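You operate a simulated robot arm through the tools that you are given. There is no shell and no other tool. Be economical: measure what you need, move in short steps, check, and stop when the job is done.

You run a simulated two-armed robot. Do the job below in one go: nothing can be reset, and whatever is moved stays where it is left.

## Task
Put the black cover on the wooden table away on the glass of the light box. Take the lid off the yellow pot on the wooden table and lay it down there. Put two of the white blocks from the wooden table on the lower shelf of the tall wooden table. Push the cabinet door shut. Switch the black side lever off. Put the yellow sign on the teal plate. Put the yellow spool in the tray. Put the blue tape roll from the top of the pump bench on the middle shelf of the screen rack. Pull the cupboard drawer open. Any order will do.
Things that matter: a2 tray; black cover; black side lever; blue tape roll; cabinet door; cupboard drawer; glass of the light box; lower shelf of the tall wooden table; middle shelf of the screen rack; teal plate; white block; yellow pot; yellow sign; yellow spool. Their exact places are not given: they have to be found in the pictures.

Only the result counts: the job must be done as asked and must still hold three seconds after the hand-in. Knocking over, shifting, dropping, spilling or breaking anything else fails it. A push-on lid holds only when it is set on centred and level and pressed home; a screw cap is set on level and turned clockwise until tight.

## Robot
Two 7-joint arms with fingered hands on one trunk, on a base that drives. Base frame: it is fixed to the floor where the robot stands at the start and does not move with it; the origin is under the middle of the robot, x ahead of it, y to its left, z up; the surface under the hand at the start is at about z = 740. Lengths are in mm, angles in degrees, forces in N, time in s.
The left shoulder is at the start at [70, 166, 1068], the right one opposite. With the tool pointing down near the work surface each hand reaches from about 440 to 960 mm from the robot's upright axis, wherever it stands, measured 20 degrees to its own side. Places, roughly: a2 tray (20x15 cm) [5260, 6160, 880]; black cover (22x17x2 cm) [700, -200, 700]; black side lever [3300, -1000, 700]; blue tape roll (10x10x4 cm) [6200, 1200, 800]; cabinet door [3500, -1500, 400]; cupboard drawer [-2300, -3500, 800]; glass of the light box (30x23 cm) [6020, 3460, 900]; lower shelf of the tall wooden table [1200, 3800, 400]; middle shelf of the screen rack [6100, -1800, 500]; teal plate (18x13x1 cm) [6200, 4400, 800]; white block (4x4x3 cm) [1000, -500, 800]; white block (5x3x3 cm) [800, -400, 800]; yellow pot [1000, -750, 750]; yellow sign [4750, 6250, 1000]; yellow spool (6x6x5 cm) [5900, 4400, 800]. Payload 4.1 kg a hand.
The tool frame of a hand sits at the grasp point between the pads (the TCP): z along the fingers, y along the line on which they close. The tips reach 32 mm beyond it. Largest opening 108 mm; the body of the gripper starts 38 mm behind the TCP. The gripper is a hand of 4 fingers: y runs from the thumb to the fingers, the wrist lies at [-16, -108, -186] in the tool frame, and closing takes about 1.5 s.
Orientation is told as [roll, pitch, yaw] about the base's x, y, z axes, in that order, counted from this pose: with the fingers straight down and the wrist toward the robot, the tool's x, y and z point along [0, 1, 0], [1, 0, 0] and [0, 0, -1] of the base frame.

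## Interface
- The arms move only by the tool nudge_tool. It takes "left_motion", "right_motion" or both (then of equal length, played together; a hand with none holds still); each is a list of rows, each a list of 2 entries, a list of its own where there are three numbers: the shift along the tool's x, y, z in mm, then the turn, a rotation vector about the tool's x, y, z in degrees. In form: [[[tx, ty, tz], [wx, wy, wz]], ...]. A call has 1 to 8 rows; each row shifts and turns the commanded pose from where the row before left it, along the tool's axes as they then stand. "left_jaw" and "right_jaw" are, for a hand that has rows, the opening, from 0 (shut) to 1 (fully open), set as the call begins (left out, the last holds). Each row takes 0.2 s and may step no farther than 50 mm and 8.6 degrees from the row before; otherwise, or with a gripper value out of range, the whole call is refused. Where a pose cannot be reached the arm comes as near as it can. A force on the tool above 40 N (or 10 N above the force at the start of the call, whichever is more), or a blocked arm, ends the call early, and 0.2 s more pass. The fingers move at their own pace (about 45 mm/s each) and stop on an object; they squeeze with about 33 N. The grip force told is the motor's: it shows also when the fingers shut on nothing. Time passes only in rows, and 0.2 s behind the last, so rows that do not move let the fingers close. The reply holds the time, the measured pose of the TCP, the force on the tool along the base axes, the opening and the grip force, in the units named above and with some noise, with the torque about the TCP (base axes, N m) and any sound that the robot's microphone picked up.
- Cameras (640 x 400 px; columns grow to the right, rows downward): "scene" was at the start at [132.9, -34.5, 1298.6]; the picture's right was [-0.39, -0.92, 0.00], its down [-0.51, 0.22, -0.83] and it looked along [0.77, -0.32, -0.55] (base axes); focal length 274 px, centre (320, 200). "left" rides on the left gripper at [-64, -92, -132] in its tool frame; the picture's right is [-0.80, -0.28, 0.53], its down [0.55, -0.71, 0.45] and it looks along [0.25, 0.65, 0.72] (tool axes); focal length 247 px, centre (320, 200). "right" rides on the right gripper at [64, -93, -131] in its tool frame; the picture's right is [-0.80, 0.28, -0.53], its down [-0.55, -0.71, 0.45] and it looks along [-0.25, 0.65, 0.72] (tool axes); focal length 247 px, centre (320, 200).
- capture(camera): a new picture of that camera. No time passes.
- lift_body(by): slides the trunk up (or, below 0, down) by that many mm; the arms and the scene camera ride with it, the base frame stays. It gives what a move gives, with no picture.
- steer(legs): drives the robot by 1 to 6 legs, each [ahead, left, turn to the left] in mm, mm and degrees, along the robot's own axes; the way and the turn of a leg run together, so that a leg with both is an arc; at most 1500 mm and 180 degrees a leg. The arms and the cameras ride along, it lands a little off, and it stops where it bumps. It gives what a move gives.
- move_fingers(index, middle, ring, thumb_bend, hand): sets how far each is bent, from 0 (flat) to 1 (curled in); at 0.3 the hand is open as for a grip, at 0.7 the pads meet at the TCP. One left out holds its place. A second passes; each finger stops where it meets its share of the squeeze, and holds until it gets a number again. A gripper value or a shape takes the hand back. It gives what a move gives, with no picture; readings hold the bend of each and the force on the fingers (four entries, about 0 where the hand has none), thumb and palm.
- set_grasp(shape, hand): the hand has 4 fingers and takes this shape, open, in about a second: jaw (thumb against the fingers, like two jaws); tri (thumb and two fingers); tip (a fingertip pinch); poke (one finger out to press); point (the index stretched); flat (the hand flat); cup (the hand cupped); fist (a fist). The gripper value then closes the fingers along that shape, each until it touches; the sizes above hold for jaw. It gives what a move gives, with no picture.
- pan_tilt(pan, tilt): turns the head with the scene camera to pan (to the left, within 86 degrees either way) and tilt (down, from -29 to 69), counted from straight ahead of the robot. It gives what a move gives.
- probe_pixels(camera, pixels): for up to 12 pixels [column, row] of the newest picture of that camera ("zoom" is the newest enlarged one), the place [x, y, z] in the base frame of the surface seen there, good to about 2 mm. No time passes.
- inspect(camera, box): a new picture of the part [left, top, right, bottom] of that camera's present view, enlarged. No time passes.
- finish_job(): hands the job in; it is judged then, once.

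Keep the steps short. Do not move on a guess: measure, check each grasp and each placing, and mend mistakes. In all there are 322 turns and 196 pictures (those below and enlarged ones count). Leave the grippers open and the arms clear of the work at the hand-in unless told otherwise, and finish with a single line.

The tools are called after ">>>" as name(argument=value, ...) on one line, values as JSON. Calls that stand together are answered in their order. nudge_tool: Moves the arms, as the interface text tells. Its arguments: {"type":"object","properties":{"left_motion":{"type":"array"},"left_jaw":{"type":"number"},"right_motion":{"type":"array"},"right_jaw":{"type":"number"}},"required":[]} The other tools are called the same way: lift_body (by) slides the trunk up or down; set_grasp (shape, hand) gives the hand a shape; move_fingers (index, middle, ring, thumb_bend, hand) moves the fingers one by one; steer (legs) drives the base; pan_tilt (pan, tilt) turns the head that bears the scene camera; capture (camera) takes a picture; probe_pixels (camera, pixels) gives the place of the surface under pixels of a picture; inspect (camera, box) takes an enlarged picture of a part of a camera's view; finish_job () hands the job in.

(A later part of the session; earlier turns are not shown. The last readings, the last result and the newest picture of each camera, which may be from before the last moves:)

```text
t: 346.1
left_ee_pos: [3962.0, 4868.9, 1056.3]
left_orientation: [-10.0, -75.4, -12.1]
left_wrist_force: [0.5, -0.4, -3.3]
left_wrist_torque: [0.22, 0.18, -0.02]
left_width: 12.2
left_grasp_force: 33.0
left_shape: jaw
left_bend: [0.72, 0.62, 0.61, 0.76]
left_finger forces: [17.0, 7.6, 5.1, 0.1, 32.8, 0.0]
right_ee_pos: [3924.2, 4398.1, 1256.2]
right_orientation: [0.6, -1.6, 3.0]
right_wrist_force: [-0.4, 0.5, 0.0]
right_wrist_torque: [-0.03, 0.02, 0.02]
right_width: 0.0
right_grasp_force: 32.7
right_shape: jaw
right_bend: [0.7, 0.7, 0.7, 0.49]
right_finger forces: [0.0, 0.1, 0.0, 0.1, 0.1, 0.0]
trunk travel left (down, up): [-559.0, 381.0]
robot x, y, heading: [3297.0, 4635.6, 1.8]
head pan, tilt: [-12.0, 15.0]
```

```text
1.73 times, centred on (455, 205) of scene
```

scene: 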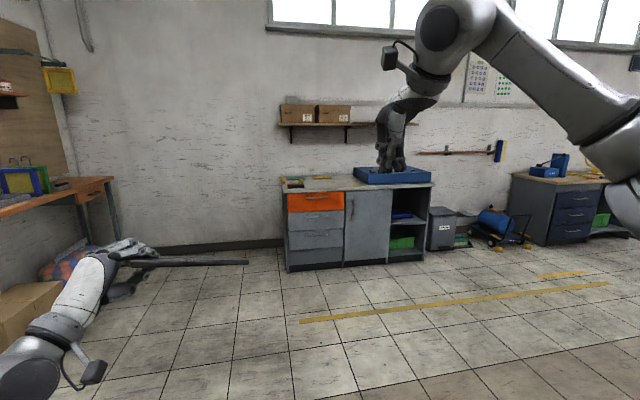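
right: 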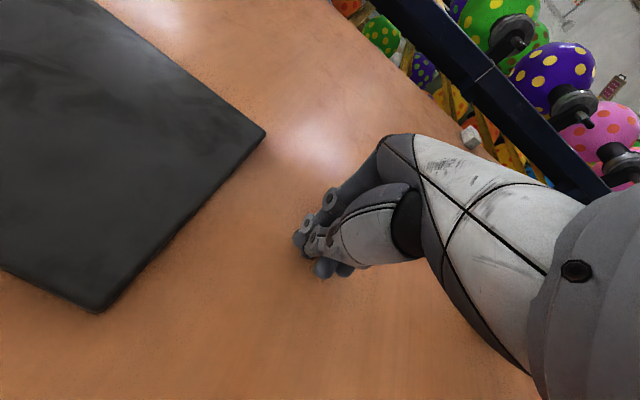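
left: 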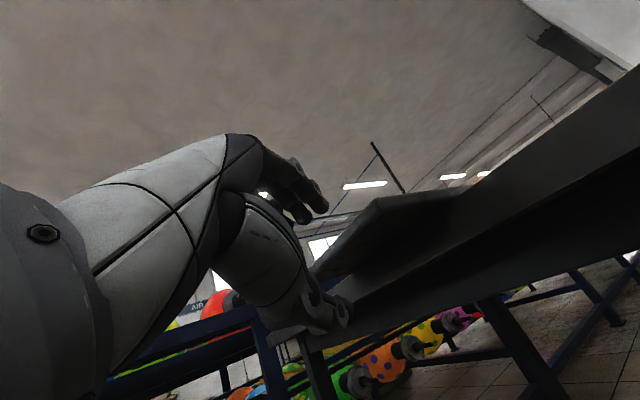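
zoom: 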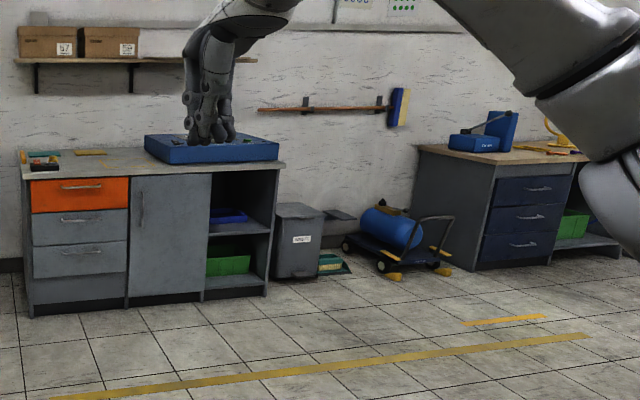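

The light box is the blue box on the grey bench (y≈3170–3700); teal plate and spool lie at the bench's left end. I drive to about (5230,3400) facing +x.

>>> steer(legs=[[900, -200, -1.5], [1030, -980, 0]])

>>> pan_tilt(pan=0, tilt=35)

>>> capture(camera="scene")

```text
t: 357.8
left_ee_pos: [5930.6, 3710.1, 1056.0]
left_orientation: [-9.9, -75.5, -12.1]
left_wrist_force: [-0.5, -0.1, -2.7]
left_wrist_torque: [0.2, 0.18, 0.01]
left_width: 12.5
left_grasp_force: 33.3
left_shape: jaw
left_bend: [0.72, 0.62, 0.61, 0.76]
left_finger forces: [16.9, 7.6, 5.1, 0.0, 32.7, 0.0]
right_ee_pos: [5889.6, 3240.3, 1257.9]
right_orientation: [0.6, -1.5, 2.7]
right_wrist_force: [0.0, 0.4, -1.1]
right_wrist_torque: [0.0, 0.07, -0.02]
right_width: 0.1
right_grasp_force: 33.0
right_shape: jaw
right_bend: [0.7, 0.7, 0.7, 0.49]
right_finger forces: [0.1, 0.0, 0.0, 0.0, 0.0, 0.1]
trunk travel left (down, up): [-559.0, 381.0]
robot x, y, heading: [5266.3, 3482.5, 1.3]
head pan, tilt: [-12.0, 15.0]
```

```text
t: 358.6
left_ee_pos: [5931.5, 3711.6, 1056.6]
left_orientation: [-9.9, -75.5, -12.2]
left_wrist_force: [-0.8, 1.5, -3.6]
left_wrist_torque: [0.21, 0.2, 0.01]
left_width: 12.5
left_grasp_force: 33.4
left_shape: jaw
left_bend: [0.72, 0.62, 0.61, 0.76]
left_finger forces: [16.9, 7.6, 4.8, 0.1, 32.7, 0.0]
right_ee_pos: [5889.3, 3240.4, 1257.9]
right_orientation: [0.7, -1.4, 2.7]
right_wrist_force: [-0.6, 0.6, 0.1]
right_wrist_torque: [0.02, 0.04, 0.01]
right_width: 0.0
right_grasp_force: 32.7
right_shape: jaw
right_bend: [0.7, 0.7, 0.7, 0.49]
right_finger forces: [0.1, 0.0, 0.0, 0.0, 0.1, 0.0]
trunk travel left (down, up): [-559.0, 381.0]
robot x, y, heading: [5265.2, 3485.5, 1.3]
head pan, tilt: [0.0, 35.0]
```

```text
88 pictures are left
```

scene: 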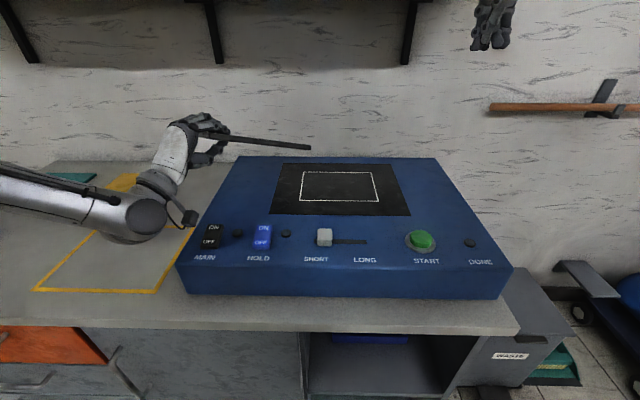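

I measure the glass and the white outline on it.

>>> probe_pixels(camera="scene", pixels=[[281, 166], [396, 167], [411, 214], [270, 212], [305, 172], [375, 174], [380, 201], [300, 200], [338, 190], [243, 160], [437, 162], [325, 232]])

>>> inspect(camera="scene", box=[130, 90, 450, 290])

```text
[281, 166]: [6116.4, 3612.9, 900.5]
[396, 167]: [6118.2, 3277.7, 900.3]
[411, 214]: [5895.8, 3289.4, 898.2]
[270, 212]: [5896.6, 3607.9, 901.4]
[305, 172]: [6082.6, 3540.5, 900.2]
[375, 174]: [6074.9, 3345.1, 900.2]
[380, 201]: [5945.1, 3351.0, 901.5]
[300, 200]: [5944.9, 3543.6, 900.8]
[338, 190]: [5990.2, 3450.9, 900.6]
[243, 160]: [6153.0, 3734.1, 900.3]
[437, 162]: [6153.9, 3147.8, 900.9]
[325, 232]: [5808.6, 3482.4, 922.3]
```

```text
2.00 times, centred on (290, 190) of scene
```

zoom: 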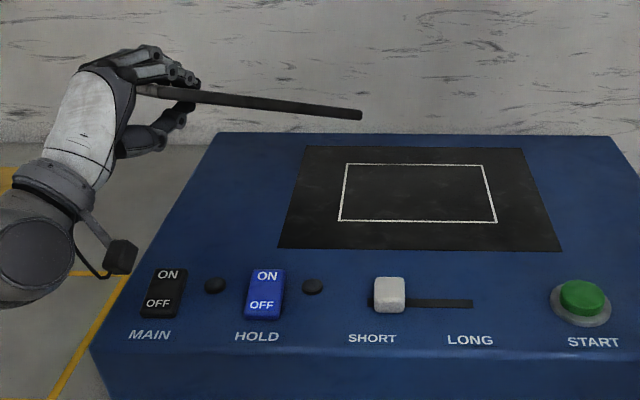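

Glass: x 5896–6117, y 3280–3612, top z 900; outline centre ≈(6010,3447). To lay the cover aligned (long side along y) the hand must again point at -53°, so the robot stands at ≈(5305,3660) with heading -30°. I go there at the present safe height.

>>> steer(legs=[[40, 176, 0], [0, 0, -31.2]])

>>> pan_tilt(pan=0, tilt=35)

>>> capture(camera="scene")

```text
t: 361.6
left_ee_pos: [5989.0, 3518.3, 1057.8]
left_orientation: [-9.9, -75.4, -42.5]
left_wrist_force: [0.6, 0.0, -3.0]
left_wrist_torque: [0.26, 0.05, 0.01]
left_width: 12.4
left_grasp_force: 33.1
left_shape: jaw
left_bend: [0.72, 0.62, 0.61, 0.76]
left_finger forces: [16.7, 7.4, 4.9, 0.1, 32.5, 0.0]
right_ee_pos: [5716.4, 3132.5, 1258.0]
right_orientation: [0.7, -1.5, -27.7]
right_wrist_force: [-0.8, 0.1, -0.4]
right_wrist_torque: [-0.02, -0.03, 0.02]
right_width: 0.0
right_grasp_force: 32.9
right_shape: jaw
right_bend: [0.7, 0.7, 0.7, 0.49]
right_finger forces: [0.0, 0.0, 0.0, 0.0, 0.0, 0.0]
trunk travel left (down, up): [-559.0, 381.0]
robot x, y, heading: [5301.1, 3655.9, -28.8]
head pan, tilt: [0.0, 35.0]
```

```text
t: 362.2
left_ee_pos: [5989.3, 3517.3, 1055.8]
left_orientation: [-10.0, -75.4, -42.7]
left_wrist_force: [0.1, -0.3, -4.2]
left_wrist_torque: [0.25, 0.05, 0.01]
left_width: 12.3
left_grasp_force: 33.1
left_shape: jaw
left_bend: [0.72, 0.62, 0.61, 0.76]
left_finger forces: [16.8, 7.7, 4.8, 0.0, 32.3, 0.0]
right_ee_pos: [5717.8, 3132.3, 1258.1]
right_orientation: [0.6, -1.3, -27.6]
right_wrist_force: [0.3, -0.1, -0.6]
right_wrist_torque: [-0.01, -0.03, 0.01]
right_width: 0.0
right_grasp_force: 33.2
right_shape: jaw
right_bend: [0.7, 0.7, 0.7, 0.49]
right_finger forces: [0.1, 0.0, 0.0, 0.0, 0.0, 0.0]
trunk travel left (down, up): [-559.0, 381.0]
robot x, y, heading: [5296.5, 3655.0, -29.0]
head pan, tilt: [0.0, 35.0]
```

```text
86 pictures are left
```

scene: 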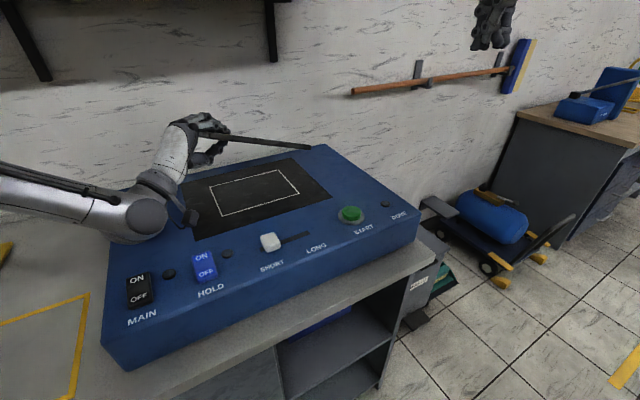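

I tilt the cover 22° about the world x axis (right end down), then probe where it is.

>>> nudge_tool(left_motion=[[[0, 0, 0], [5.9, 1.33, 4.25]], [[0, 0, 0], [5.9, 1.33, 4.25]], [[0, 0, 0], [5.9, 1.33, 4.25]], [[0, 0, 0], [0, 0, 0]]])

>>> inspect(camera="scene", box=[120, 90, 360, 260])

```text
t: 363.2
left_ee_pos: [5991.1, 3519.0, 1056.3]
left_orientation: [19.7, -56.2, -70.1]
left_wrist_force: [-0.9, 0.2, -3.5]
left_wrist_torque: [0.22, 0.07, 0.03]
left_width: 12.1
left_grasp_force: 32.7
left_shape: jaw
left_bend: [0.72, 0.62, 0.61, 0.76]
left_finger forces: [17.0, 7.6, 4.6, 0.0, 31.7, 0.0]
right_ee_pos: [5717.1, 3133.0, 1258.1]
right_orientation: [0.5, -1.4, -27.7]
right_wrist_force: [0.6, -0.4, 0.9]
right_wrist_torque: [0.04, -0.02, -0.01]
right_width: 0.1
right_grasp_force: 32.8
right_shape: jaw
right_bend: [0.7, 0.7, 0.7, 0.49]
right_finger forces: [0.1, 0.1, 0.0, 0.1, 0.1, 0.0]
trunk travel left (down, up): [-559.0, 381.0]
robot x, y, heading: [5299.0, 3656.8, -29.1]
head pan, tilt: [0.0, 35.0]
```

```text
2.35 times, centred on (240, 175) of scene
```

zoom: 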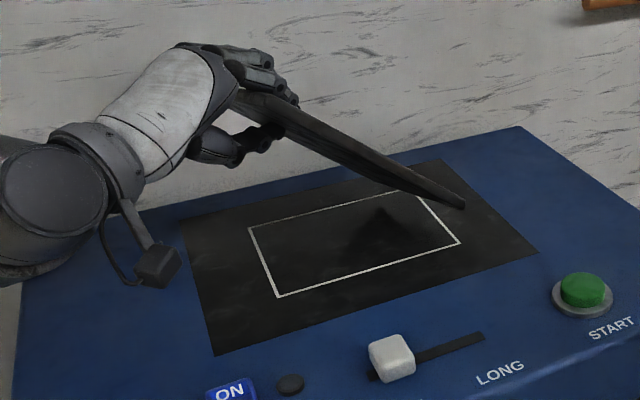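

>>> probe_pixels(camera="zoom", pixels=[[462, 205], [445, 196], [400, 183], [350, 158], [300, 130], [265, 108], [340, 135], [430, 182]])

```text
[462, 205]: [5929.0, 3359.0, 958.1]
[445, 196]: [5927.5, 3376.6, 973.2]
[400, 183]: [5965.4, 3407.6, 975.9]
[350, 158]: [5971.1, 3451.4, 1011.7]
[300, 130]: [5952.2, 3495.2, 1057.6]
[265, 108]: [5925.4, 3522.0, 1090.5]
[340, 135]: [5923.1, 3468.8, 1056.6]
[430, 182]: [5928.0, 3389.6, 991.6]
```

The cover hangs at ~40° now (it had sagged ~18° in the grip). Its near edge is at x≈5927, as wanted. I lower by the trunk until the right end meets the glass, then a little further so the cover turns flatter in the grip.

>>> lift_body(by=-44)

>>> lift_body(by=-15)

>>> inspect(camera="scene", box=[120, 70, 360, 240])

```text
t: 364.1
left_ee_pos: [5989.9, 3520.0, 1012.3]
left_orientation: [19.6, -56.3, -70.0]
left_wrist_force: [1.7, 0.7, -2.1]
left_wrist_torque: [0.05, -0.12, 0.01]
left_width: 12.2
left_grasp_force: 33.1
left_shape: jaw
left_bend: [0.72, 0.62, 0.61, 0.75]
left_finger forces: [16.0, 7.8, 4.0, 0.1, 29.3, 0.1]
right_ee_pos: [5716.7, 3132.9, 1214.2]
right_orientation: [0.6, -1.6, -27.6]
right_wrist_force: [-0.1, 0.4, 0.1]
right_wrist_torque: [-0.02, 0.02, -0.01]
right_width: 0.0
right_grasp_force: 32.9
right_shape: jaw
right_bend: [0.7, 0.7, 0.7, 0.49]
right_finger forces: [0.0, 0.0, 0.1, 0.1, 0.0, 0.1]
trunk travel left (down, up): [-515.0, 425.0]
robot x, y, heading: [5300.0, 3656.2, -28.9]
head pan, tilt: [0.0, 35.0]
```

```text
t: 364.7
left_ee_pos: [5989.9, 3519.9, 997.3]
left_orientation: [19.6, -56.2, -70.0]
left_wrist_force: [0.0, -0.4, -2.7]
left_wrist_torque: [-0.04, -0.1, 0.04]
left_width: 11.9
left_grasp_force: 32.9
left_shape: jaw
left_bend: [0.73, 0.62, 0.62, 0.74]
left_finger forces: [16.1, 7.9, 3.8, 0.0, 29.7, 0.0]
right_ee_pos: [5716.2, 3132.6, 1199.1]
right_orientation: [0.6, -1.6, -27.7]
right_wrist_force: [-0.1, 0.3, -0.7]
right_wrist_torque: [0.0, 0.03, 0.0]
right_width: 0.1
right_grasp_force: 33.0
right_shape: jaw
right_bend: [0.7, 0.7, 0.7, 0.49]
right_finger forces: [0.0, 0.1, 0.0, 0.0, 0.1, 0.0]
trunk travel left (down, up): [-500.0, 440.0]
robot x, y, heading: [5302.6, 3652.2, -28.9]
head pan, tilt: [0.0, 35.0]
```

```text
2.35 times, centred on (240, 155) of scene
```

zoom: 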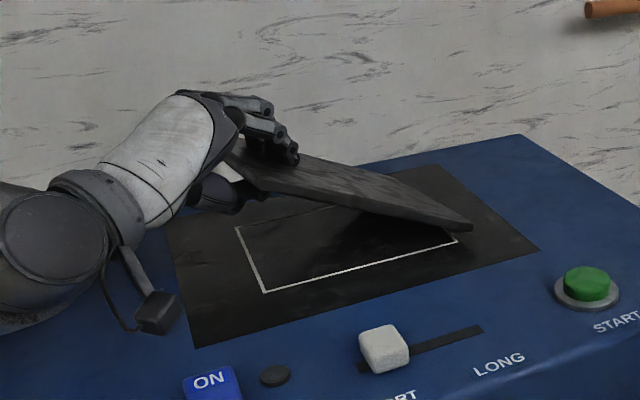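

It touches and turns flatter as planned. Two more steps (-20, -15).

>>> lift_body(by=-20)

>>> lift_body(by=-15)

>>> inspect(camera="scene", box=[120, 50, 360, 220])

>>> probe_pixels(camera="zoom", pixels=[[150, 330], [60, 260], [460, 240], [300, 190], [30, 300]])

```text
t: 365.4
left_ee_pos: [5989.6, 3518.3, 977.7]
left_orientation: [19.6, -56.2, -70.0]
left_wrist_force: [0.4, -0.1, -1.1]
left_wrist_torque: [-0.12, -0.18, 0.03]
left_width: 11.1
left_grasp_force: 32.8
left_shape: jaw
left_bend: [0.73, 0.62, 0.63, 0.73]
left_finger forces: [17.2, 8.3, 4.4, 0.0, 30.9, 0.0]
right_ee_pos: [5715.5, 3132.7, 1179.6]
right_orientation: [0.6, -1.5, -27.7]
right_wrist_force: [0.0, -0.5, 0.1]
right_wrist_torque: [-0.06, -0.02, 0.01]
right_width: 0.0
right_grasp_force: 32.9
right_shape: jaw
right_bend: [0.7, 0.7, 0.7, 0.49]
right_finger forces: [0.0, 0.1, 0.0, 0.0, 0.0, 0.1]
trunk travel left (down, up): [-480.0, 460.0]
robot x, y, heading: [5298.4, 3659.1, -29.1]
head pan, tilt: [0.0, 35.0]
```

```text
t: 366.0
left_ee_pos: [5989.1, 3518.6, 963.8]
left_orientation: [19.7, -56.3, -70.1]
left_wrist_force: [1.1, -0.3, 1.7]
left_wrist_torque: [-0.61, -0.42, 0.05]
left_width: 11.8
left_grasp_force: 33.0
left_shape: jaw
left_bend: [0.73, 0.62, 0.72, 0.73]
left_finger forces: [23.0, 11.0, 4.1, 0.0, 36.4, 0.1]
right_ee_pos: [5715.6, 3133.0, 1166.0]
right_orientation: [0.6, -1.5, -27.7]
right_wrist_force: [0.4, -0.1, -0.4]
right_wrist_torque: [0.03, 0.0, 0.01]
right_width: 0.0
right_grasp_force: 33.1
right_shape: jaw
right_bend: [0.7, 0.7, 0.7, 0.49]
right_finger forces: [0.0, 0.0, 0.1, 0.0, 0.1, 0.0]
trunk travel left (down, up): [-465.0, 475.0]
robot x, y, heading: [5298.4, 3656.8, -28.8]
head pan, tilt: [0.0, 35.0]
```

```text
2.35 times, centred on (240, 135) of scene
```

zoom: 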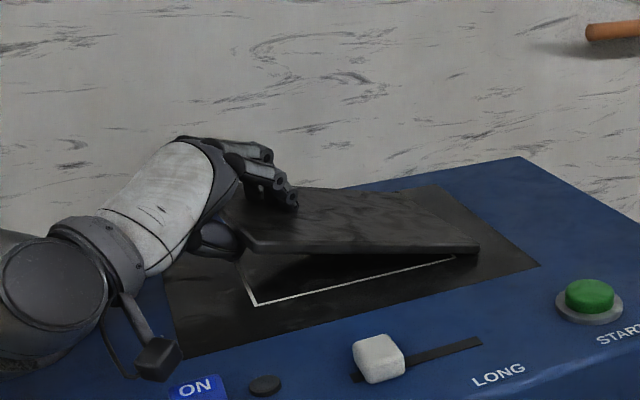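

```text
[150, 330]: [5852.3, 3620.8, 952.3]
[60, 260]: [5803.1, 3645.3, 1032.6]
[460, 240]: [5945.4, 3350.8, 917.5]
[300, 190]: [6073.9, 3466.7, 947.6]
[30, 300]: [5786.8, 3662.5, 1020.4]
```

The cover now lies at ~12° with its right edge on the glass. I open the fingers part way so the thumb lowers it.

>>> nudge_tool(left_motion=[[[0, 0, 0], [0, 0, 0]], [[0, 0, 0], [0, 0, 0]], [[0, 0, 0], [0, 0, 0]], [[0, 0, 0], [0, 0, 0]], [[0, 0, 0], [0, 0, 0]]], left_jaw=0.45)

>>> inspect(camera="scene", box=[120, 50, 360, 220])

```text
t: 367.2
left_ee_pos: [5988.4, 3519.3, 961.8]
left_orientation: [19.6, -56.2, -70.0]
left_wrist_force: [0.1, 0.1, -2.1]
left_wrist_torque: [-0.06, -0.03, -0.04]
left_width: 48.5
left_grasp_force: 0.0
left_shape: jaw
left_bend: [0.74, 0.47, 0.44, 0.72]
left_finger forces: [0.0, 0.0, 0.0, 0.0, 1.4, 0.1]
right_ee_pos: [5717.1, 3132.4, 1164.0]
right_orientation: [0.5, -1.6, -27.7]
right_wrist_force: [0.1, -0.5, 0.3]
right_wrist_torque: [0.02, 0.0, -0.01]
right_width: 0.1
right_grasp_force: 33.2
right_shape: jaw
right_bend: [0.7, 0.7, 0.7, 0.49]
right_finger forces: [0.1, 0.1, 0.0, 0.1, 0.1, 0.0]
trunk travel left (down, up): [-465.0, 475.0]
robot x, y, heading: [5300.9, 3656.0, -29.3]
head pan, tilt: [0.0, 35.0]
```

```text
2.35 times, centred on (240, 135) of scene
```

zoom: 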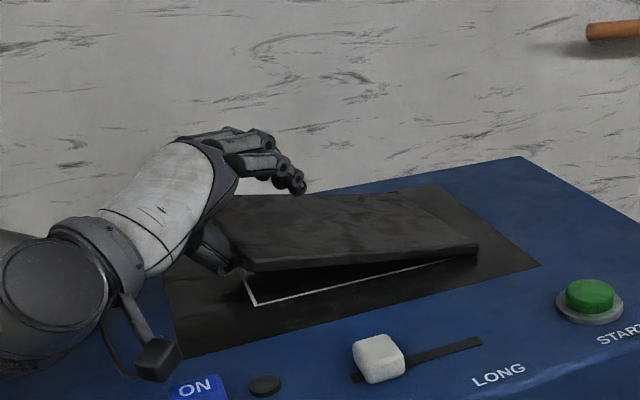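

The cover rests on the thumb. I withdraw along +y with the base so the thumb slides out.

>>> steer(legs=[[-42, 76, 0]])

>>> inspect(camera="scene", box=[120, 50, 420, 240])

```text
t: 368.3
left_ee_pos: [5989.9, 3607.1, 963.7]
left_orientation: [19.6, -56.3, -70.1]
left_wrist_force: [0.0, 0.1, -0.4]
left_wrist_torque: [-0.03, 0.03, -0.06]
left_width: 48.6
left_grasp_force: 0.1
left_shape: jaw
left_bend: [0.74, 0.47, 0.44, 0.72]
left_finger forces: [0.1, 0.1, 0.0, 0.0, 0.0, 0.0]
right_ee_pos: [5718.1, 3220.7, 1165.2]
right_orientation: [0.5, -1.5, -27.7]
right_wrist_force: [-0.6, 0.5, 0.1]
right_wrist_torque: [-0.01, -0.01, -0.02]
right_width: 0.0
right_grasp_force: 32.8
right_shape: jaw
right_bend: [0.7, 0.7, 0.7, 0.49]
right_finger forces: [0.0, 0.0, 0.1, 0.0, 0.0, 0.0]
trunk travel left (down, up): [-465.0, 475.0]
robot x, y, heading: [5301.5, 3742.0, -29.1]
head pan, tilt: [0.0, 35.0]
```

```text
2.11 times, centred on (270, 145) of scene
```

zoom: 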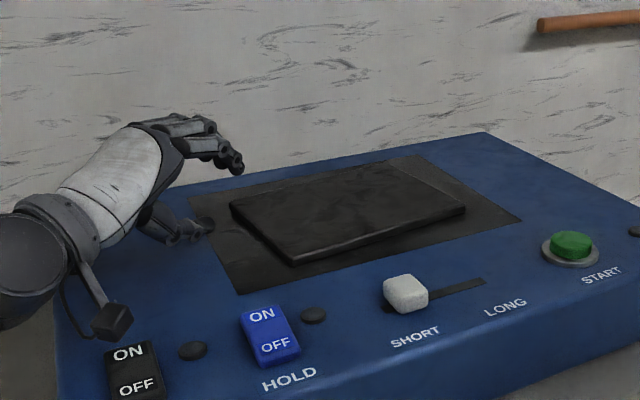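

The cover lies flat on the glass. I verify its corners and raise the trunk.

>>> probe_pixels(camera="zoom", pixels=[[233, 208], [410, 163], [463, 208], [297, 260], [350, 210], [190, 197], [518, 222], [240, 292]])

>>> lift_body(by=110)

```text
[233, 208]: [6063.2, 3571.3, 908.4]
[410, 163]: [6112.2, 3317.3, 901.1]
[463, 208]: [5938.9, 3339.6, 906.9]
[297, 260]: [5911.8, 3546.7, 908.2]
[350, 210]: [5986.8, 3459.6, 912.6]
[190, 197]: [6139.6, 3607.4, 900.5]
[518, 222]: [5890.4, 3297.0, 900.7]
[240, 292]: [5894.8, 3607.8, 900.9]
```

```text
t: 369.7
left_ee_pos: [5990.9, 3606.1, 1072.6]
left_orientation: [19.7, -56.2, -70.0]
left_wrist_force: [-0.1, -0.6, -0.1]
left_wrist_torque: [0.0, 0.02, 0.02]
left_width: 48.6
left_grasp_force: 0.1
left_shape: jaw
left_bend: [0.74, 0.47, 0.44, 0.72]
left_finger forces: [0.0, 0.0, 0.0, 0.1, 0.1, 0.0]
right_ee_pos: [5717.7, 3218.9, 1273.6]
right_orientation: [0.6, -1.5, -27.8]
right_wrist_force: [0.2, 0.5, -0.7]
right_wrist_torque: [0.02, 0.0, 0.02]
right_width: 0.0
right_grasp_force: 33.2
right_shape: jaw
right_bend: [0.7, 0.7, 0.7, 0.49]
right_finger forces: [0.0, 0.0, 0.0, 0.0, 0.1, 0.0]
trunk travel left (down, up): [-575.0, 365.0]
robot x, y, heading: [5301.2, 3742.3, -29.0]
head pan, tilt: [0.0, 35.0]
```

Cover corners all lie inside the glass. Now I restore the left hand to pointing down (in two calls), with the robot backing off.

>>> steer(legs=[[-150, 0, 0]])

>>> nudge_tool(left_motion=[[[0, 0, 0], [-5.9, -1.33, -4.25]], [[0, 0, 0], [-5.9, -1.33, -4.25]], [[0, 0, 0], [-5.9, -1.33, -4.25]], [[0, 0, 0], [8.5, 0, 0]], [[0, 0, 0], [8.5, 0, 0]], [[0, 0, 0], [8.5, 0, 0]], [[0, 0, 0], [8.5, 0, 0]], [[0, 0, 0], [8.5, 0, 0]]], left_jaw=0.7)

>>> nudge_tool(left_motion=[[[0, 0, 0], [8.5, 0, 0]], [[0, 0, 0], [8.5, 0, 0]], [[0, 0, 0], [8.5, 0, 0]], [[0, 0, 0], [7, 0, 0]], [[0, 0, 0], [0, 0, -8]], [[0, 0, 0], [0, 0, -8]], [[0, 0, 0], [0, 0, -8]], [[0, 0, 0], [0, 0, 0]]], right_motion=[[[0, 0, 40], [0, 0, 0]], [[0, 0, 40], [0, 0, 0]], [[0, 0, 40], [0, 0, 0]], [[0, 0, 40], [0, 0, 0]], [[0, 0, 40], [0, 0, 0]], [[0, 0, 0], [0, 0, 0]], [[0, 0, 0], [0, 0, 0]], [[0, 0, 0], [0, 0, 0]]], right_jaw=0.8)

```text
t: 371.1
left_ee_pos: [5860.2, 3680.3, 1072.2]
left_orientation: [19.7, -56.2, -70.0]
left_wrist_force: [-1.1, 1.2, 1.1]
left_wrist_torque: [-0.01, -0.01, -0.02]
left_width: 48.6
left_grasp_force: 0.0
left_shape: jaw
left_bend: [0.74, 0.47, 0.44, 0.72]
left_finger forces: [0.1, 0.1, 0.0, 0.1, 0.0, 0.1]
right_ee_pos: [5588.4, 3293.7, 1273.4]
right_orientation: [0.6, -1.6, -27.5]
right_wrist_force: [0.5, -0.3, 0.1]
right_wrist_torque: [-0.01, -0.02, -0.04]
right_width: 0.0
right_grasp_force: 33.1
right_shape: jaw
right_bend: [0.7, 0.7, 0.7, 0.49]
right_finger forces: [0.0, 0.0, 0.1, 0.1, 0.1, 0.0]
trunk travel left (down, up): [-575.0, 365.0]
robot x, y, heading: [5170.7, 3816.6, -29.0]
head pan, tilt: [0.0, 35.0]
```

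```text
t: 372.9
left_ee_pos: [5880.3, 3733.2, 1061.7]
left_orientation: [-3.4, -33.6, -51.0]
left_wrist_force: [-0.7, -0.4, 0.3]
left_wrist_torque: [0.0, -0.01, -0.01]
left_width: 75.5
left_grasp_force: 0.0
left_shape: jaw
left_bend: [0.27, 0.37, 0.35, 0.61]
left_finger forces: [0.1, 0.1, 0.0, 0.1, 0.0, 0.0]
left hand out of reach, approached as far as the arm can: row 7, 8
right_ee_pos: [5588.3, 3292.8, 1275.8]
right_orientation: [0.5, -1.6, -27.6]
right_wrist_force: [0.2, 0.7, 0.3]
right_wrist_torque: [-0.01, -0.02, 0.0]
right_width: 0.1
right_grasp_force: 33.5
right_shape: jaw
right_bend: [0.7, 0.7, 0.7, 0.49]
right_finger forces: [0.0, 0.0, 0.0, 0.0, 0.0, 0.0]
trunk travel left (down, up): [-575.0, 365.0]
robot x, y, heading: [5173.0, 3813.4, -28.9]
head pan, tilt: [0.0, 35.0]
```

```text
t: 374.7
left_ee_pos: [5894.1, 3798.8, 1056.3]
left_orientation: [-2.5, 0.3, -28.0]
left_wrist_force: [1.2, -0.1, 0.6]
left_wrist_torque: [-0.02, -0.01, 0.02]
left_width: 75.4
left_grasp_force: 0.0
left_shape: jaw
left_bend: [0.27, 0.37, 0.35, 0.61]
left_finger forces: [0.0, 0.0, 0.0, 0.0, 0.0, 0.0]
left hand out of reach, approached as far as the arm can: row 1, 2
right_ee_pos: [5591.0, 3293.1, 1073.0]
right_orientation: [0.5, -1.5, -27.7]
right_wrist_force: [-0.1, -0.7, 0.0]
right_wrist_torque: [0.01, 0.0, 0.03]
right_width: 86.3
right_grasp_force: 0.1
right_shape: jaw
right_bend: [0.26, 0.35, 0.32, 0.54]
right_finger forces: [0.0, 0.1, 0.0, 0.1, 0.0, 0.1]
trunk travel left (down, up): [-575.0, 365.0]
robot x, y, heading: [5173.2, 3813.7, -28.7]
head pan, tilt: [0.0, 35.0]
```

Hands are normal again. I turn to heading 0 and move to face the bench's left end, then look.

>>> steer(legs=[[0, 0, 28.7], [40, 480, 0]])

>>> pan_tilt(pan=0, tilt=32)

>>> capture(camera="scene")

```text
t: 378.9
left_ee_pos: [5851.9, 4631.4, 1055.5]
left_orientation: [-2.6, 0.4, 0.9]
left_wrist_force: [0.2, -1.0, -0.4]
left_wrist_torque: [-0.04, 0.01, 0.0]
left_width: 75.4
left_grasp_force: 0.0
left_shape: jaw
left_bend: [0.27, 0.37, 0.35, 0.61]
left_finger forces: [0.0, 0.0, 0.0, 0.0, 0.1, 0.1]
right_ee_pos: [5831.1, 4042.4, 1071.8]
right_orientation: [0.5, -1.5, 1.5]
right_wrist_force: [0.5, 0.0, 0.3]
right_wrist_torque: [-0.02, -0.01, 0.03]
right_width: 86.4
right_grasp_force: 0.0
right_shape: jaw
right_bend: [0.26, 0.35, 0.32, 0.54]
right_finger forces: [0.0, 0.0, 0.0, 0.0, 0.0, 0.0]
trunk travel left (down, up): [-575.0, 365.0]
robot x, y, heading: [5210.3, 4296.7, 0.2]
head pan, tilt: [0.0, 35.0]
```

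```text
t: 379.6
left_ee_pos: [5851.8, 4631.9, 1054.9]
left_orientation: [-2.6, 0.5, 1.1]
left_wrist_force: [0.5, -0.1, -0.1]
left_wrist_torque: [0.0, 0.01, 0.01]
left_width: 75.5
left_grasp_force: 0.0
left_shape: jaw
left_bend: [0.27, 0.37, 0.35, 0.61]
left_finger forces: [0.0, 0.1, 0.0, 0.0, 0.0, 0.0]
right_ee_pos: [5831.4, 4042.5, 1073.4]
right_orientation: [0.5, -1.4, 1.6]
right_wrist_force: [0.4, -0.1, -0.5]
right_wrist_torque: [0.0, -0.02, -0.02]
right_width: 86.4
right_grasp_force: 0.1
right_shape: jaw
right_bend: [0.26, 0.35, 0.32, 0.54]
right_finger forces: [0.0, 0.0, 0.1, 0.0, 0.0, 0.1]
trunk travel left (down, up): [-575.0, 365.0]
robot x, y, heading: [5207.9, 4295.6, 0.3]
head pan, tilt: [0.0, 32.0]
```

```text
80 pictures are left
```

scene: 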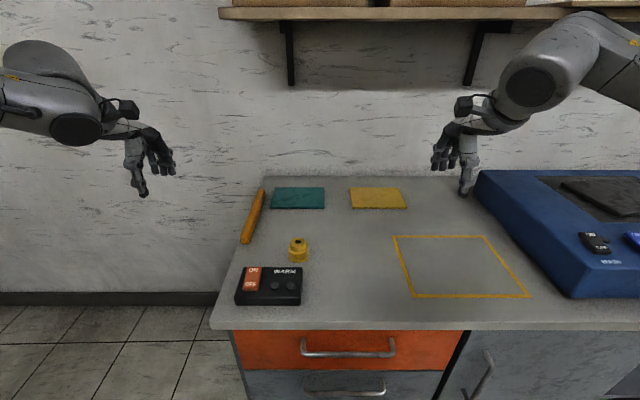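

I see the teal plate (298,198), a yellow plate (378,198), and the yellow spool (298,250). I measure.

>>> inspect(camera="scene", box=[220, 170, 420, 310])

>>> probe_pixels(camera="zoom", pixels=[[250, 230], [236, 232], [263, 232], [250, 250], [250, 285], [250, 222], [175, 65], [330, 65], [330, 120], [165, 120], [100, 150]])

```text
2.86 times, centred on (320, 240) of scene
```

zoom: 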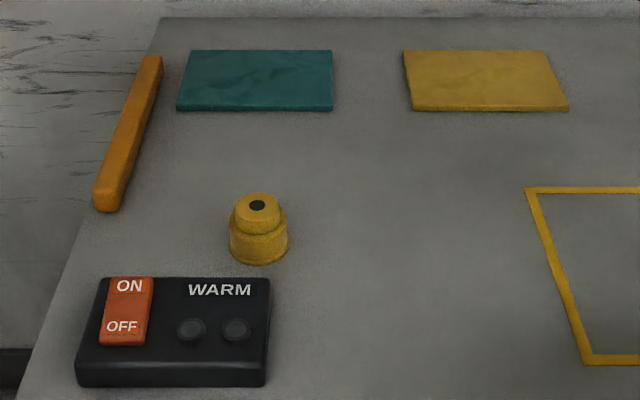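

```text
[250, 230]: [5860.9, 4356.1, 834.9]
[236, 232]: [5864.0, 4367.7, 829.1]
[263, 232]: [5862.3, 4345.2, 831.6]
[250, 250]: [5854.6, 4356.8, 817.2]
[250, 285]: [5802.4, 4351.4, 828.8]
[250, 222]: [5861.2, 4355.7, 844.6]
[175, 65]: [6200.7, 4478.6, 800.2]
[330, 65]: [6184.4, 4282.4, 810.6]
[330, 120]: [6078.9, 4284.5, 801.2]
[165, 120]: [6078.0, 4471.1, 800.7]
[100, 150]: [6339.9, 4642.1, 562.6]
```

Spool axis ≈(5882,4356); its upper step (≈38 mm wide) tops out at ≈850, clear of the WARM switch box (829). I bring the left hand above it.

>>> nudge_tool(left_motion=[[[-39.4, 4.3, 0], [0, 2.6, 0]], [[-39.4, 4.3, 20], [0, 0, 0]], [[-39.4, 4.3, 22], [0, 0, 0]], [[-39.4, 4.3, 22], [0, 0, 0]], [[-39.4, 4.3, 22], [0, 0, 0]], [[-39.4, 4.3, 22], [0, 0, 0]], [[-39.4, 4.3, 22], [0, 0, 0]], [[0, 0, 0], [0, 0, 0]]], left_jaw=0.65)

>>> capture(camera="left")

```text
t: 381.4
left_ee_pos: [5841.8, 4498.8, 1003.8]
left_orientation: [0.0, 0.4, 1.0]
left_wrist_force: [0.3, 0.0, 0.1]
left_wrist_torque: [0.01, 0.03, -0.04]
left_width: 70.3
left_grasp_force: 0.1
left_shape: jaw
left_bend: [0.27, 0.39, 0.36, 0.64]
left_finger forces: [0.1, 0.0, 0.0, 0.0, 0.0, 0.0]
left hand out of reach, approached as far as the arm can: row 3, 4, 5, 6, 7
right_ee_pos: [5831.3, 4041.5, 1073.4]
right_orientation: [0.6, -1.5, 1.5]
right_wrist_force: [0.1, -0.7, 0.7]
right_wrist_torque: [0.03, 0.0, -0.01]
right_width: 86.6
right_grasp_force: 0.1
right_shape: jaw
right_bend: [0.26, 0.35, 0.32, 0.54]
right_finger forces: [0.0, 0.1, 0.0, 0.0, 0.1, 0.1]
trunk travel left (down, up): [-575.0, 365.0]
robot x, y, heading: [5210.8, 4297.6, 0.3]
head pan, tilt: [0.0, 32.0]
```

```text
78 pictures are left
```

left: 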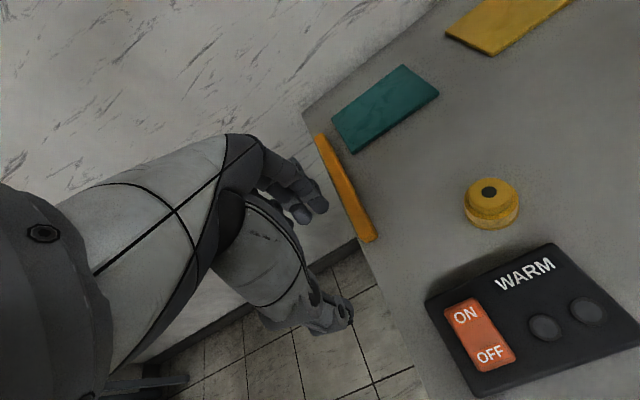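

I probe the spool from this camera, then use the base to align.

>>> probe_pixels(camera="left", pixels=[[489, 191], [472, 192], [507, 190], [489, 182], [489, 208], [467, 210], [517, 208]])

>>> steer(legs=[[38, -142, 0]])

>>> capture(camera="left")

```text
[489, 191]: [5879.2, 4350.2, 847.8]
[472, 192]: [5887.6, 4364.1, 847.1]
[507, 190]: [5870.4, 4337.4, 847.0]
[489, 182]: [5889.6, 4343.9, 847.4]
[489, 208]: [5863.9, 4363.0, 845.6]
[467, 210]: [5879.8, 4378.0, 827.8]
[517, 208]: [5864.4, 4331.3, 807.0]
```

```text
t: 382.7
left_ee_pos: [5879.6, 4356.7, 1006.3]
left_orientation: [0.1, 0.4, 1.0]
left_wrist_force: [0.7, -1.1, 0.2]
left_wrist_torque: [0.04, 0.01, -0.02]
left_width: 70.5
left_grasp_force: 0.0
left_shape: jaw
left_bend: [0.27, 0.39, 0.36, 0.64]
left_finger forces: [0.1, 0.0, 0.0, 0.0, 0.0, 0.0]
right_ee_pos: [5869.7, 3900.1, 1072.5]
right_orientation: [0.6, -1.5, 1.4]
right_wrist_force: [0.0, 1.0, 0.3]
right_wrist_torque: [-0.01, -0.03, 0.04]
right_width: 86.2
right_grasp_force: 0.2
right_shape: jaw
right_bend: [0.26, 0.35, 0.32, 0.54]
right_finger forces: [0.0, 0.0, 0.1, 0.1, 0.1, 0.1]
trunk travel left (down, up): [-575.0, 365.0]
robot x, y, heading: [5251.2, 4155.5, 0.0]
head pan, tilt: [0.0, 32.0]
```

```text
77 pictures are left
```

left: 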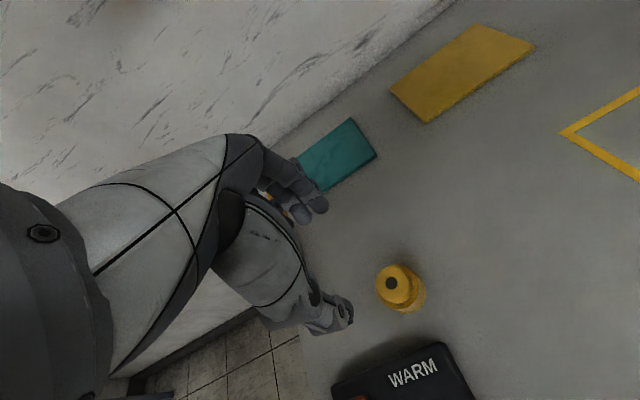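

Centre ≈(5878,4351). I shift -6 and descend to z≈866.

>>> nudge_tool(left_motion=[[[-6, -1, 40], [0, 0, 0]], [[0, 0, 40], [0, 0, 0]], [[0, 0, 40], [0, 0, 0]], [[0, 0, 20], [0, 0, 0]], [[0, 0, 0], [0, 0, 0]]])

>>> inspect(camera="left", box=[240, 160, 440, 340])

```text
t: 383.9
left_ee_pos: [5846.0, 4388.8, 887.4]
left_orientation: [0.0, 0.4, 0.9]
left_wrist_force: [-0.1, -0.6, 0.4]
left_wrist_torque: [0.0, 0.0, 0.01]
left_width: 70.7
left_grasp_force: 0.1
left_shape: jaw
left_bend: [0.27, 0.39, 0.36, 0.64]
left_finger forces: [0.1, 0.1, 0.0, 0.1, 0.0, 0.0]
left hand out of reach, approached as far as the arm can: row 1, 2, 3, 4
right_ee_pos: [5869.6, 3899.5, 1073.1]
right_orientation: [0.6, -1.5, 1.5]
right_wrist_force: [0.5, -0.1, 0.2]
right_wrist_torque: [0.0, -0.03, 0.02]
right_width: 86.2
right_grasp_force: 0.0
right_shape: jaw
right_bend: [0.26, 0.35, 0.32, 0.54]
right_finger forces: [0.1, 0.1, 0.0, 0.0, 0.0, 0.0]
trunk travel left (down, up): [-575.0, 365.0]
robot x, y, heading: [5250.3, 4154.5, -0.2]
head pan, tilt: [0.0, 32.0]
```

```text
2.22 times, centred on (340, 250) of left
```

zoom: 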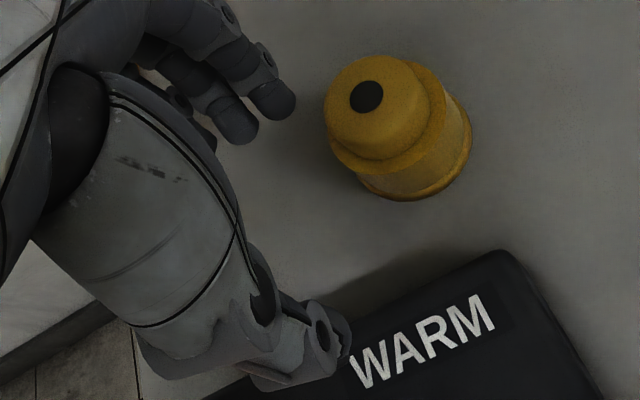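

The left arm is caught at a joint limit. I use the right arm for the spool instead: raise the left hand, shift the base left 451.

>>> nudge_tool(left_motion=[[[0, 0, -45], [0, 0, 0]], [[0, 0, -45], [0, 0, 0]], [[30, 0, -40], [0, 0, 0]], [[40, 0, 0], [0, 0, 0]], [[40, 0, 0], [0, 0, 0]]])

>>> steer(legs=[[9, 450, 0]])

>>> capture(camera="right")

```text
t: 385.1
left_ee_pos: [5843.8, 4501.5, 1018.5]
left_orientation: [-0.1, 0.5, 0.9]
left_wrist_force: [-0.1, -0.5, -0.1]
left_wrist_torque: [0.01, 0.0, 0.03]
left_width: 70.5
left_grasp_force: 0.0
left_shape: jaw
left_bend: [0.27, 0.39, 0.36, 0.64]
left_finger forces: [0.0, 0.0, 0.0, 0.1, 0.0, 0.1]
right_ee_pos: [5868.5, 3901.9, 1073.0]
right_orientation: [0.6, -1.7, 1.4]
right_wrist_force: [1.1, 0.7, 0.1]
right_wrist_torque: [-0.02, -0.02, 0.02]
right_width: 86.4
right_grasp_force: 0.0
right_shape: jaw
right_bend: [0.26, 0.35, 0.32, 0.54]
right_finger forces: [0.0, 0.0, 0.1, 0.0, 0.0, 0.0]
trunk travel left (down, up): [-575.0, 365.0]
robot x, y, heading: [5251.1, 4153.0, 0.1]
head pan, tilt: [0.0, 32.0]
```

```text
t: 387.8
left_ee_pos: [5857.9, 4943.1, 1019.0]
left_orientation: [0.2, 0.4, 0.5]
left_wrist_force: [-0.3, -0.3, 0.8]
left_wrist_torque: [0.01, -0.01, 0.0]
left_width: 70.6
left_grasp_force: 0.0
left_shape: jaw
left_bend: [0.27, 0.39, 0.36, 0.64]
left_finger forces: [0.0, 0.0, 0.0, 0.0, 0.1, 0.0]
right_ee_pos: [5878.7, 4340.1, 1072.8]
right_orientation: [0.6, -1.6, 1.0]
right_wrist_force: [-0.5, -0.2, 0.0]
right_wrist_torque: [0.0, -0.02, -0.01]
right_width: 86.5
right_grasp_force: 0.0
right_shape: jaw
right_bend: [0.26, 0.35, 0.32, 0.54]
right_finger forces: [0.0, 0.1, 0.0, 0.0, 0.0, 0.0]
trunk travel left (down, up): [-575.0, 365.0]
robot x, y, heading: [5262.8, 4597.9, -0.3]
head pan, tilt: [0.0, 32.0]
```

```text
75 pictures are left
```

right: 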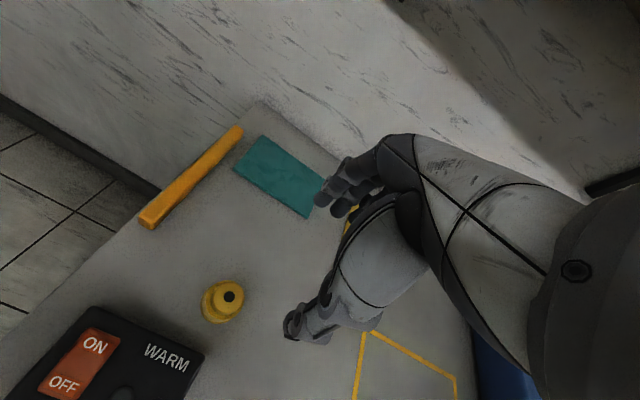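

I align (+11) and descend with the right hand to z≈870.

>>> nudge_tool(right_motion=[[[11, 0, 40], [1.6, 0, 0]], [[0, 0, 45], [0, 0, 0]], [[0, 0, 45], [0, 0, 0]], [[0, 0, 45], [0, 0, 0]], [[0, 0, 0], [0, 0, 0]]], right_jaw=0.65)

>>> inspect(camera="right", box=[200, 170, 400, 350])

>>> probe_pixels(camera="zoom", pixels=[[245, 265], [230, 255], [265, 270], [250, 245]])

```text
t: 389.0
left_ee_pos: [5858.0, 4941.5, 1018.8]
left_orientation: [0.1, 0.4, 0.5]
left_wrist_force: [-0.1, 0.4, -1.8]
left_wrist_torque: [0.01, 0.0, 0.0]
left_width: 70.5
left_grasp_force: 0.1
left_shape: jaw
left_bend: [0.27, 0.39, 0.36, 0.64]
left_finger forces: [0.0, 0.0, 0.1, 0.1, 0.2, 0.1]
right_ee_pos: [5880.0, 4350.6, 897.0]
right_orientation: [0.5, 0.0, 1.0]
right_wrist_force: [-0.6, 0.1, 0.4]
right_wrist_torque: [-0.01, 0.0, 0.01]
right_width: 70.4
right_grasp_force: 0.0
right_shape: jaw
right_bend: [0.27, 0.39, 0.36, 0.64]
right_finger forces: [0.0, 0.0, 0.0, 0.0, 0.0, 0.0]
trunk travel left (down, up): [-575.0, 365.0]
robot x, y, heading: [5262.6, 4596.5, -0.3]
head pan, tilt: [0.0, 32.0]
```

```text
2.22 times, centred on (300, 260) of right
```

zoom: 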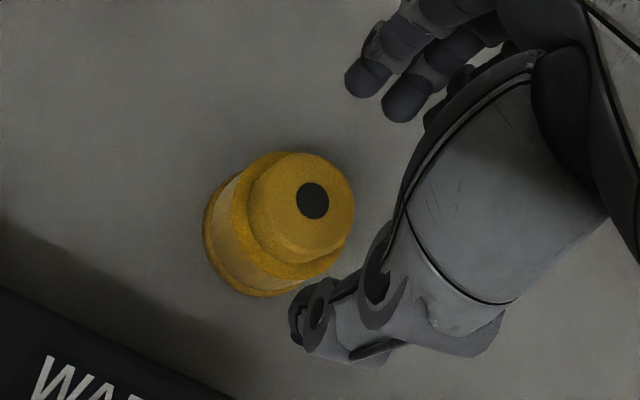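

```text
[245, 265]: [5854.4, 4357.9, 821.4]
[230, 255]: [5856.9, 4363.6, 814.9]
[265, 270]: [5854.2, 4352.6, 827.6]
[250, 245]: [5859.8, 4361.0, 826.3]
```

>>> nudge_tool(right_motion=[[[0, -1, 20], [0, 0, 0]], [[0, 0, 13], [0, 0, 0]], [[0, 0, 0], [0, 0, 0]]])

>>> nudge_tool(right_motion=[[[0, 0, 0], [0, 0, 0]], [[0, 0, 0], [0, 0, 0]], [[0, 0, 0], [0, 0, 0]], [[0, 0, 0], [0, 0, 0]], [[0, 0, 0], [0, 0, 0]], [[0, 0, 0], [0, 0, 0]]], right_jaw=0)

>>> inspect(camera="right", box=[200, 170, 400, 350])

```text
t: 389.8
left_ee_pos: [5857.6, 4940.7, 1019.1]
left_orientation: [0.1, 0.4, 0.5]
left_wrist_force: [-0.4, -0.2, -0.6]
left_wrist_torque: [0.0, 0.03, 0.01]
left_width: 70.4
left_grasp_force: 0.1
left_shape: jaw
left_bend: [0.27, 0.39, 0.36, 0.64]
left_finger forces: [0.0, 0.1, 0.1, 0.0, 0.1, 0.0]
right_ee_pos: [5878.7, 4354.7, 864.1]
right_orientation: [0.6, 0.1, 0.9]
right_wrist_force: [-0.3, 0.0, 0.2]
right_wrist_torque: [0.0, 0.01, 0.02]
right_width: 70.7
right_grasp_force: 0.1
right_shape: jaw
right_bend: [0.27, 0.39, 0.36, 0.64]
right_finger forces: [0.0, 0.0, 0.0, 0.0, 0.0, 0.0]
trunk travel left (down, up): [-575.0, 365.0]
robot x, y, heading: [5258.8, 4598.9, -0.5]
head pan, tilt: [0.0, 32.0]
```

```text
t: 391.2
left_ee_pos: [5857.2, 4941.2, 1019.4]
left_orientation: [0.1, 0.4, 0.5]
left_wrist_force: [0.5, 0.3, -0.9]
left_wrist_torque: [-0.02, 0.02, -0.01]
left_width: 70.8
left_grasp_force: 0.0
left_shape: jaw
left_bend: [0.27, 0.39, 0.36, 0.64]
left_finger forces: [0.0, 0.0, 0.1, 0.0, 0.1, 0.0]
right_ee_pos: [5877.7, 4353.8, 865.2]
right_orientation: [0.6, 0.1, 0.9]
right_wrist_force: [-0.1, 0.5, 0.5]
right_wrist_torque: [-0.03, 0.03, 0.0]
right_width: 32.3
right_grasp_force: 32.8
right_shape: jaw
right_bend: [0.74, 0.52, 0.59, 0.75]
right_finger forces: [17.0, 10.2, 0.0, 0.1, 28.3, 0.1]
trunk travel left (down, up): [-575.0, 365.0]
robot x, y, heading: [5260.1, 4596.3, -0.4]
head pan, tilt: [0.0, 32.0]
```

```text
2.22 times, centred on (300, 260) of right
```

zoom: 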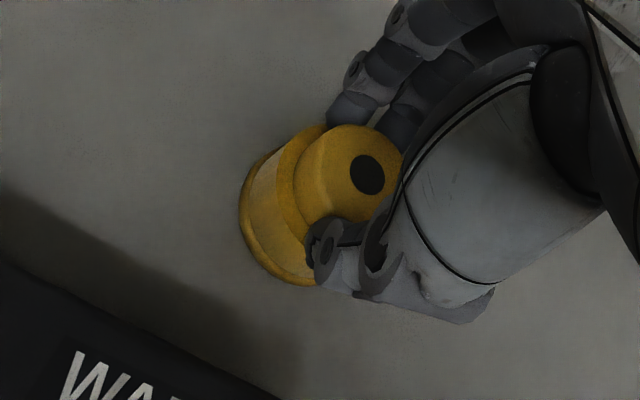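

Spool gripped. I lift it and drive toward the small table by the wall: back, turn to +y, look.

>>> nudge_tool(right_motion=[[[0, 0, -30], [0, 0, 0]], [[0, 0, -45], [0, 0, 0]], [[0, 0, -45], [0, 0, 0]], [[0, 0, -45], [0, 0, 0]]])

>>> steer(legs=[[-300, 150, 0], [0, 0, 90]])

>>> pan_tilt(pan=0, tilt=25)

>>> capture(camera="scene")

```text
t: 392.2
left_ee_pos: [5856.3, 4940.8, 1019.4]
left_orientation: [0.1, 0.3, 0.5]
left_wrist_force: [0.2, -0.4, 0.9]
left_wrist_torque: [-0.02, 0.0, 0.0]
left_width: 70.6
left_grasp_force: 0.0
left_shape: jaw
left_bend: [0.27, 0.39, 0.36, 0.64]
left_finger forces: [0.0, 0.0, 0.0, 0.1, 0.1, 0.1]
right_ee_pos: [5874.6, 4349.3, 1030.4]
right_orientation: [0.5, 0.0, 1.0]
right_wrist_force: [-0.5, 0.2, 0.7]
right_wrist_torque: [-0.04, -0.04, 0.01]
right_width: 32.2
right_grasp_force: 32.4
right_shape: jaw
right_bend: [0.74, 0.52, 0.59, 0.75]
right_finger forces: [17.2, 10.4, 0.0, 0.0, 28.2, 0.0]
trunk travel left (down, up): [-575.0, 365.0]
robot x, y, heading: [5256.7, 4600.1, -0.3]
head pan, tilt: [0.0, 32.0]
```

```text
t: 398.3
left_ee_pos: [4585.1, 5325.4, 1018.9]
left_orientation: [0.1, 0.4, 93.0]
left_wrist_force: [-0.4, -0.3, 0.1]
left_wrist_torque: [0.01, 0.0, -0.01]
left_width: 70.7
left_grasp_force: 0.2
left_shape: jaw
left_bend: [0.27, 0.39, 0.36, 0.64]
left_finger forces: [0.0, 0.1, 0.0, 0.1, 0.0, 0.0]
right_ee_pos: [5173.7, 5368.4, 1029.7]
right_orientation: [0.6, 0.1, 93.6]
right_wrist_force: [-0.6, 0.5, -0.1]
right_wrist_torque: [0.02, 0.01, 0.01]
right_width: 31.9
right_grasp_force: 32.6
right_shape: jaw
right_bend: [0.74, 0.52, 0.59, 0.75]
right_finger forces: [17.1, 10.6, 0.0, 0.1, 28.0, 0.1]
trunk travel left (down, up): [-575.0, 365.0]
robot x, y, heading: [4952.5, 4744.5, 92.2]
head pan, tilt: [0.0, 32.0]
```

```text
t: 399.0
left_ee_pos: [4584.7, 5326.1, 1018.0]
left_orientation: [0.1, 0.3, 92.9]
left_wrist_force: [-0.1, 0.2, 0.2]
left_wrist_torque: [0.01, -0.02, -0.02]
left_width: 70.4
left_grasp_force: 0.2
left_shape: jaw
left_bend: [0.27, 0.39, 0.36, 0.64]
left_finger forces: [0.0, 0.0, 0.0, 0.0, 0.0, 0.0]
right_ee_pos: [5173.3, 5367.9, 1029.6]
right_orientation: [0.6, 0.1, 93.4]
right_wrist_force: [0.0, 0.0, 0.3]
right_wrist_torque: [0.01, 0.02, -0.01]
right_width: 32.0
right_grasp_force: 33.0
right_shape: jaw
right_bend: [0.74, 0.52, 0.59, 0.75]
right_finger forces: [17.1, 10.5, 0.0, 0.0, 27.9, 0.0]
trunk travel left (down, up): [-575.0, 365.0]
robot x, y, heading: [4956.6, 4744.1, 91.9]
head pan, tilt: [0.0, 25.0]
```

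```text
72 pictures are left
```

scene: 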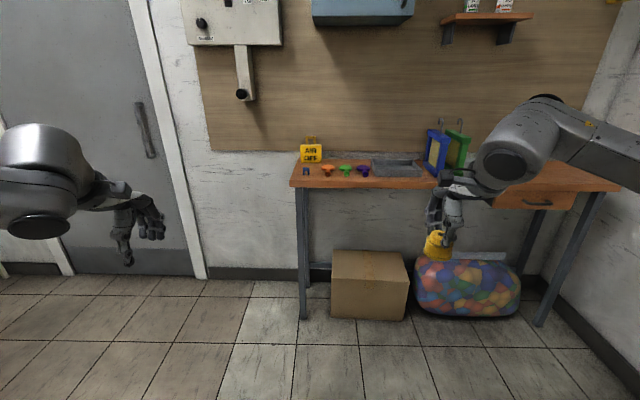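

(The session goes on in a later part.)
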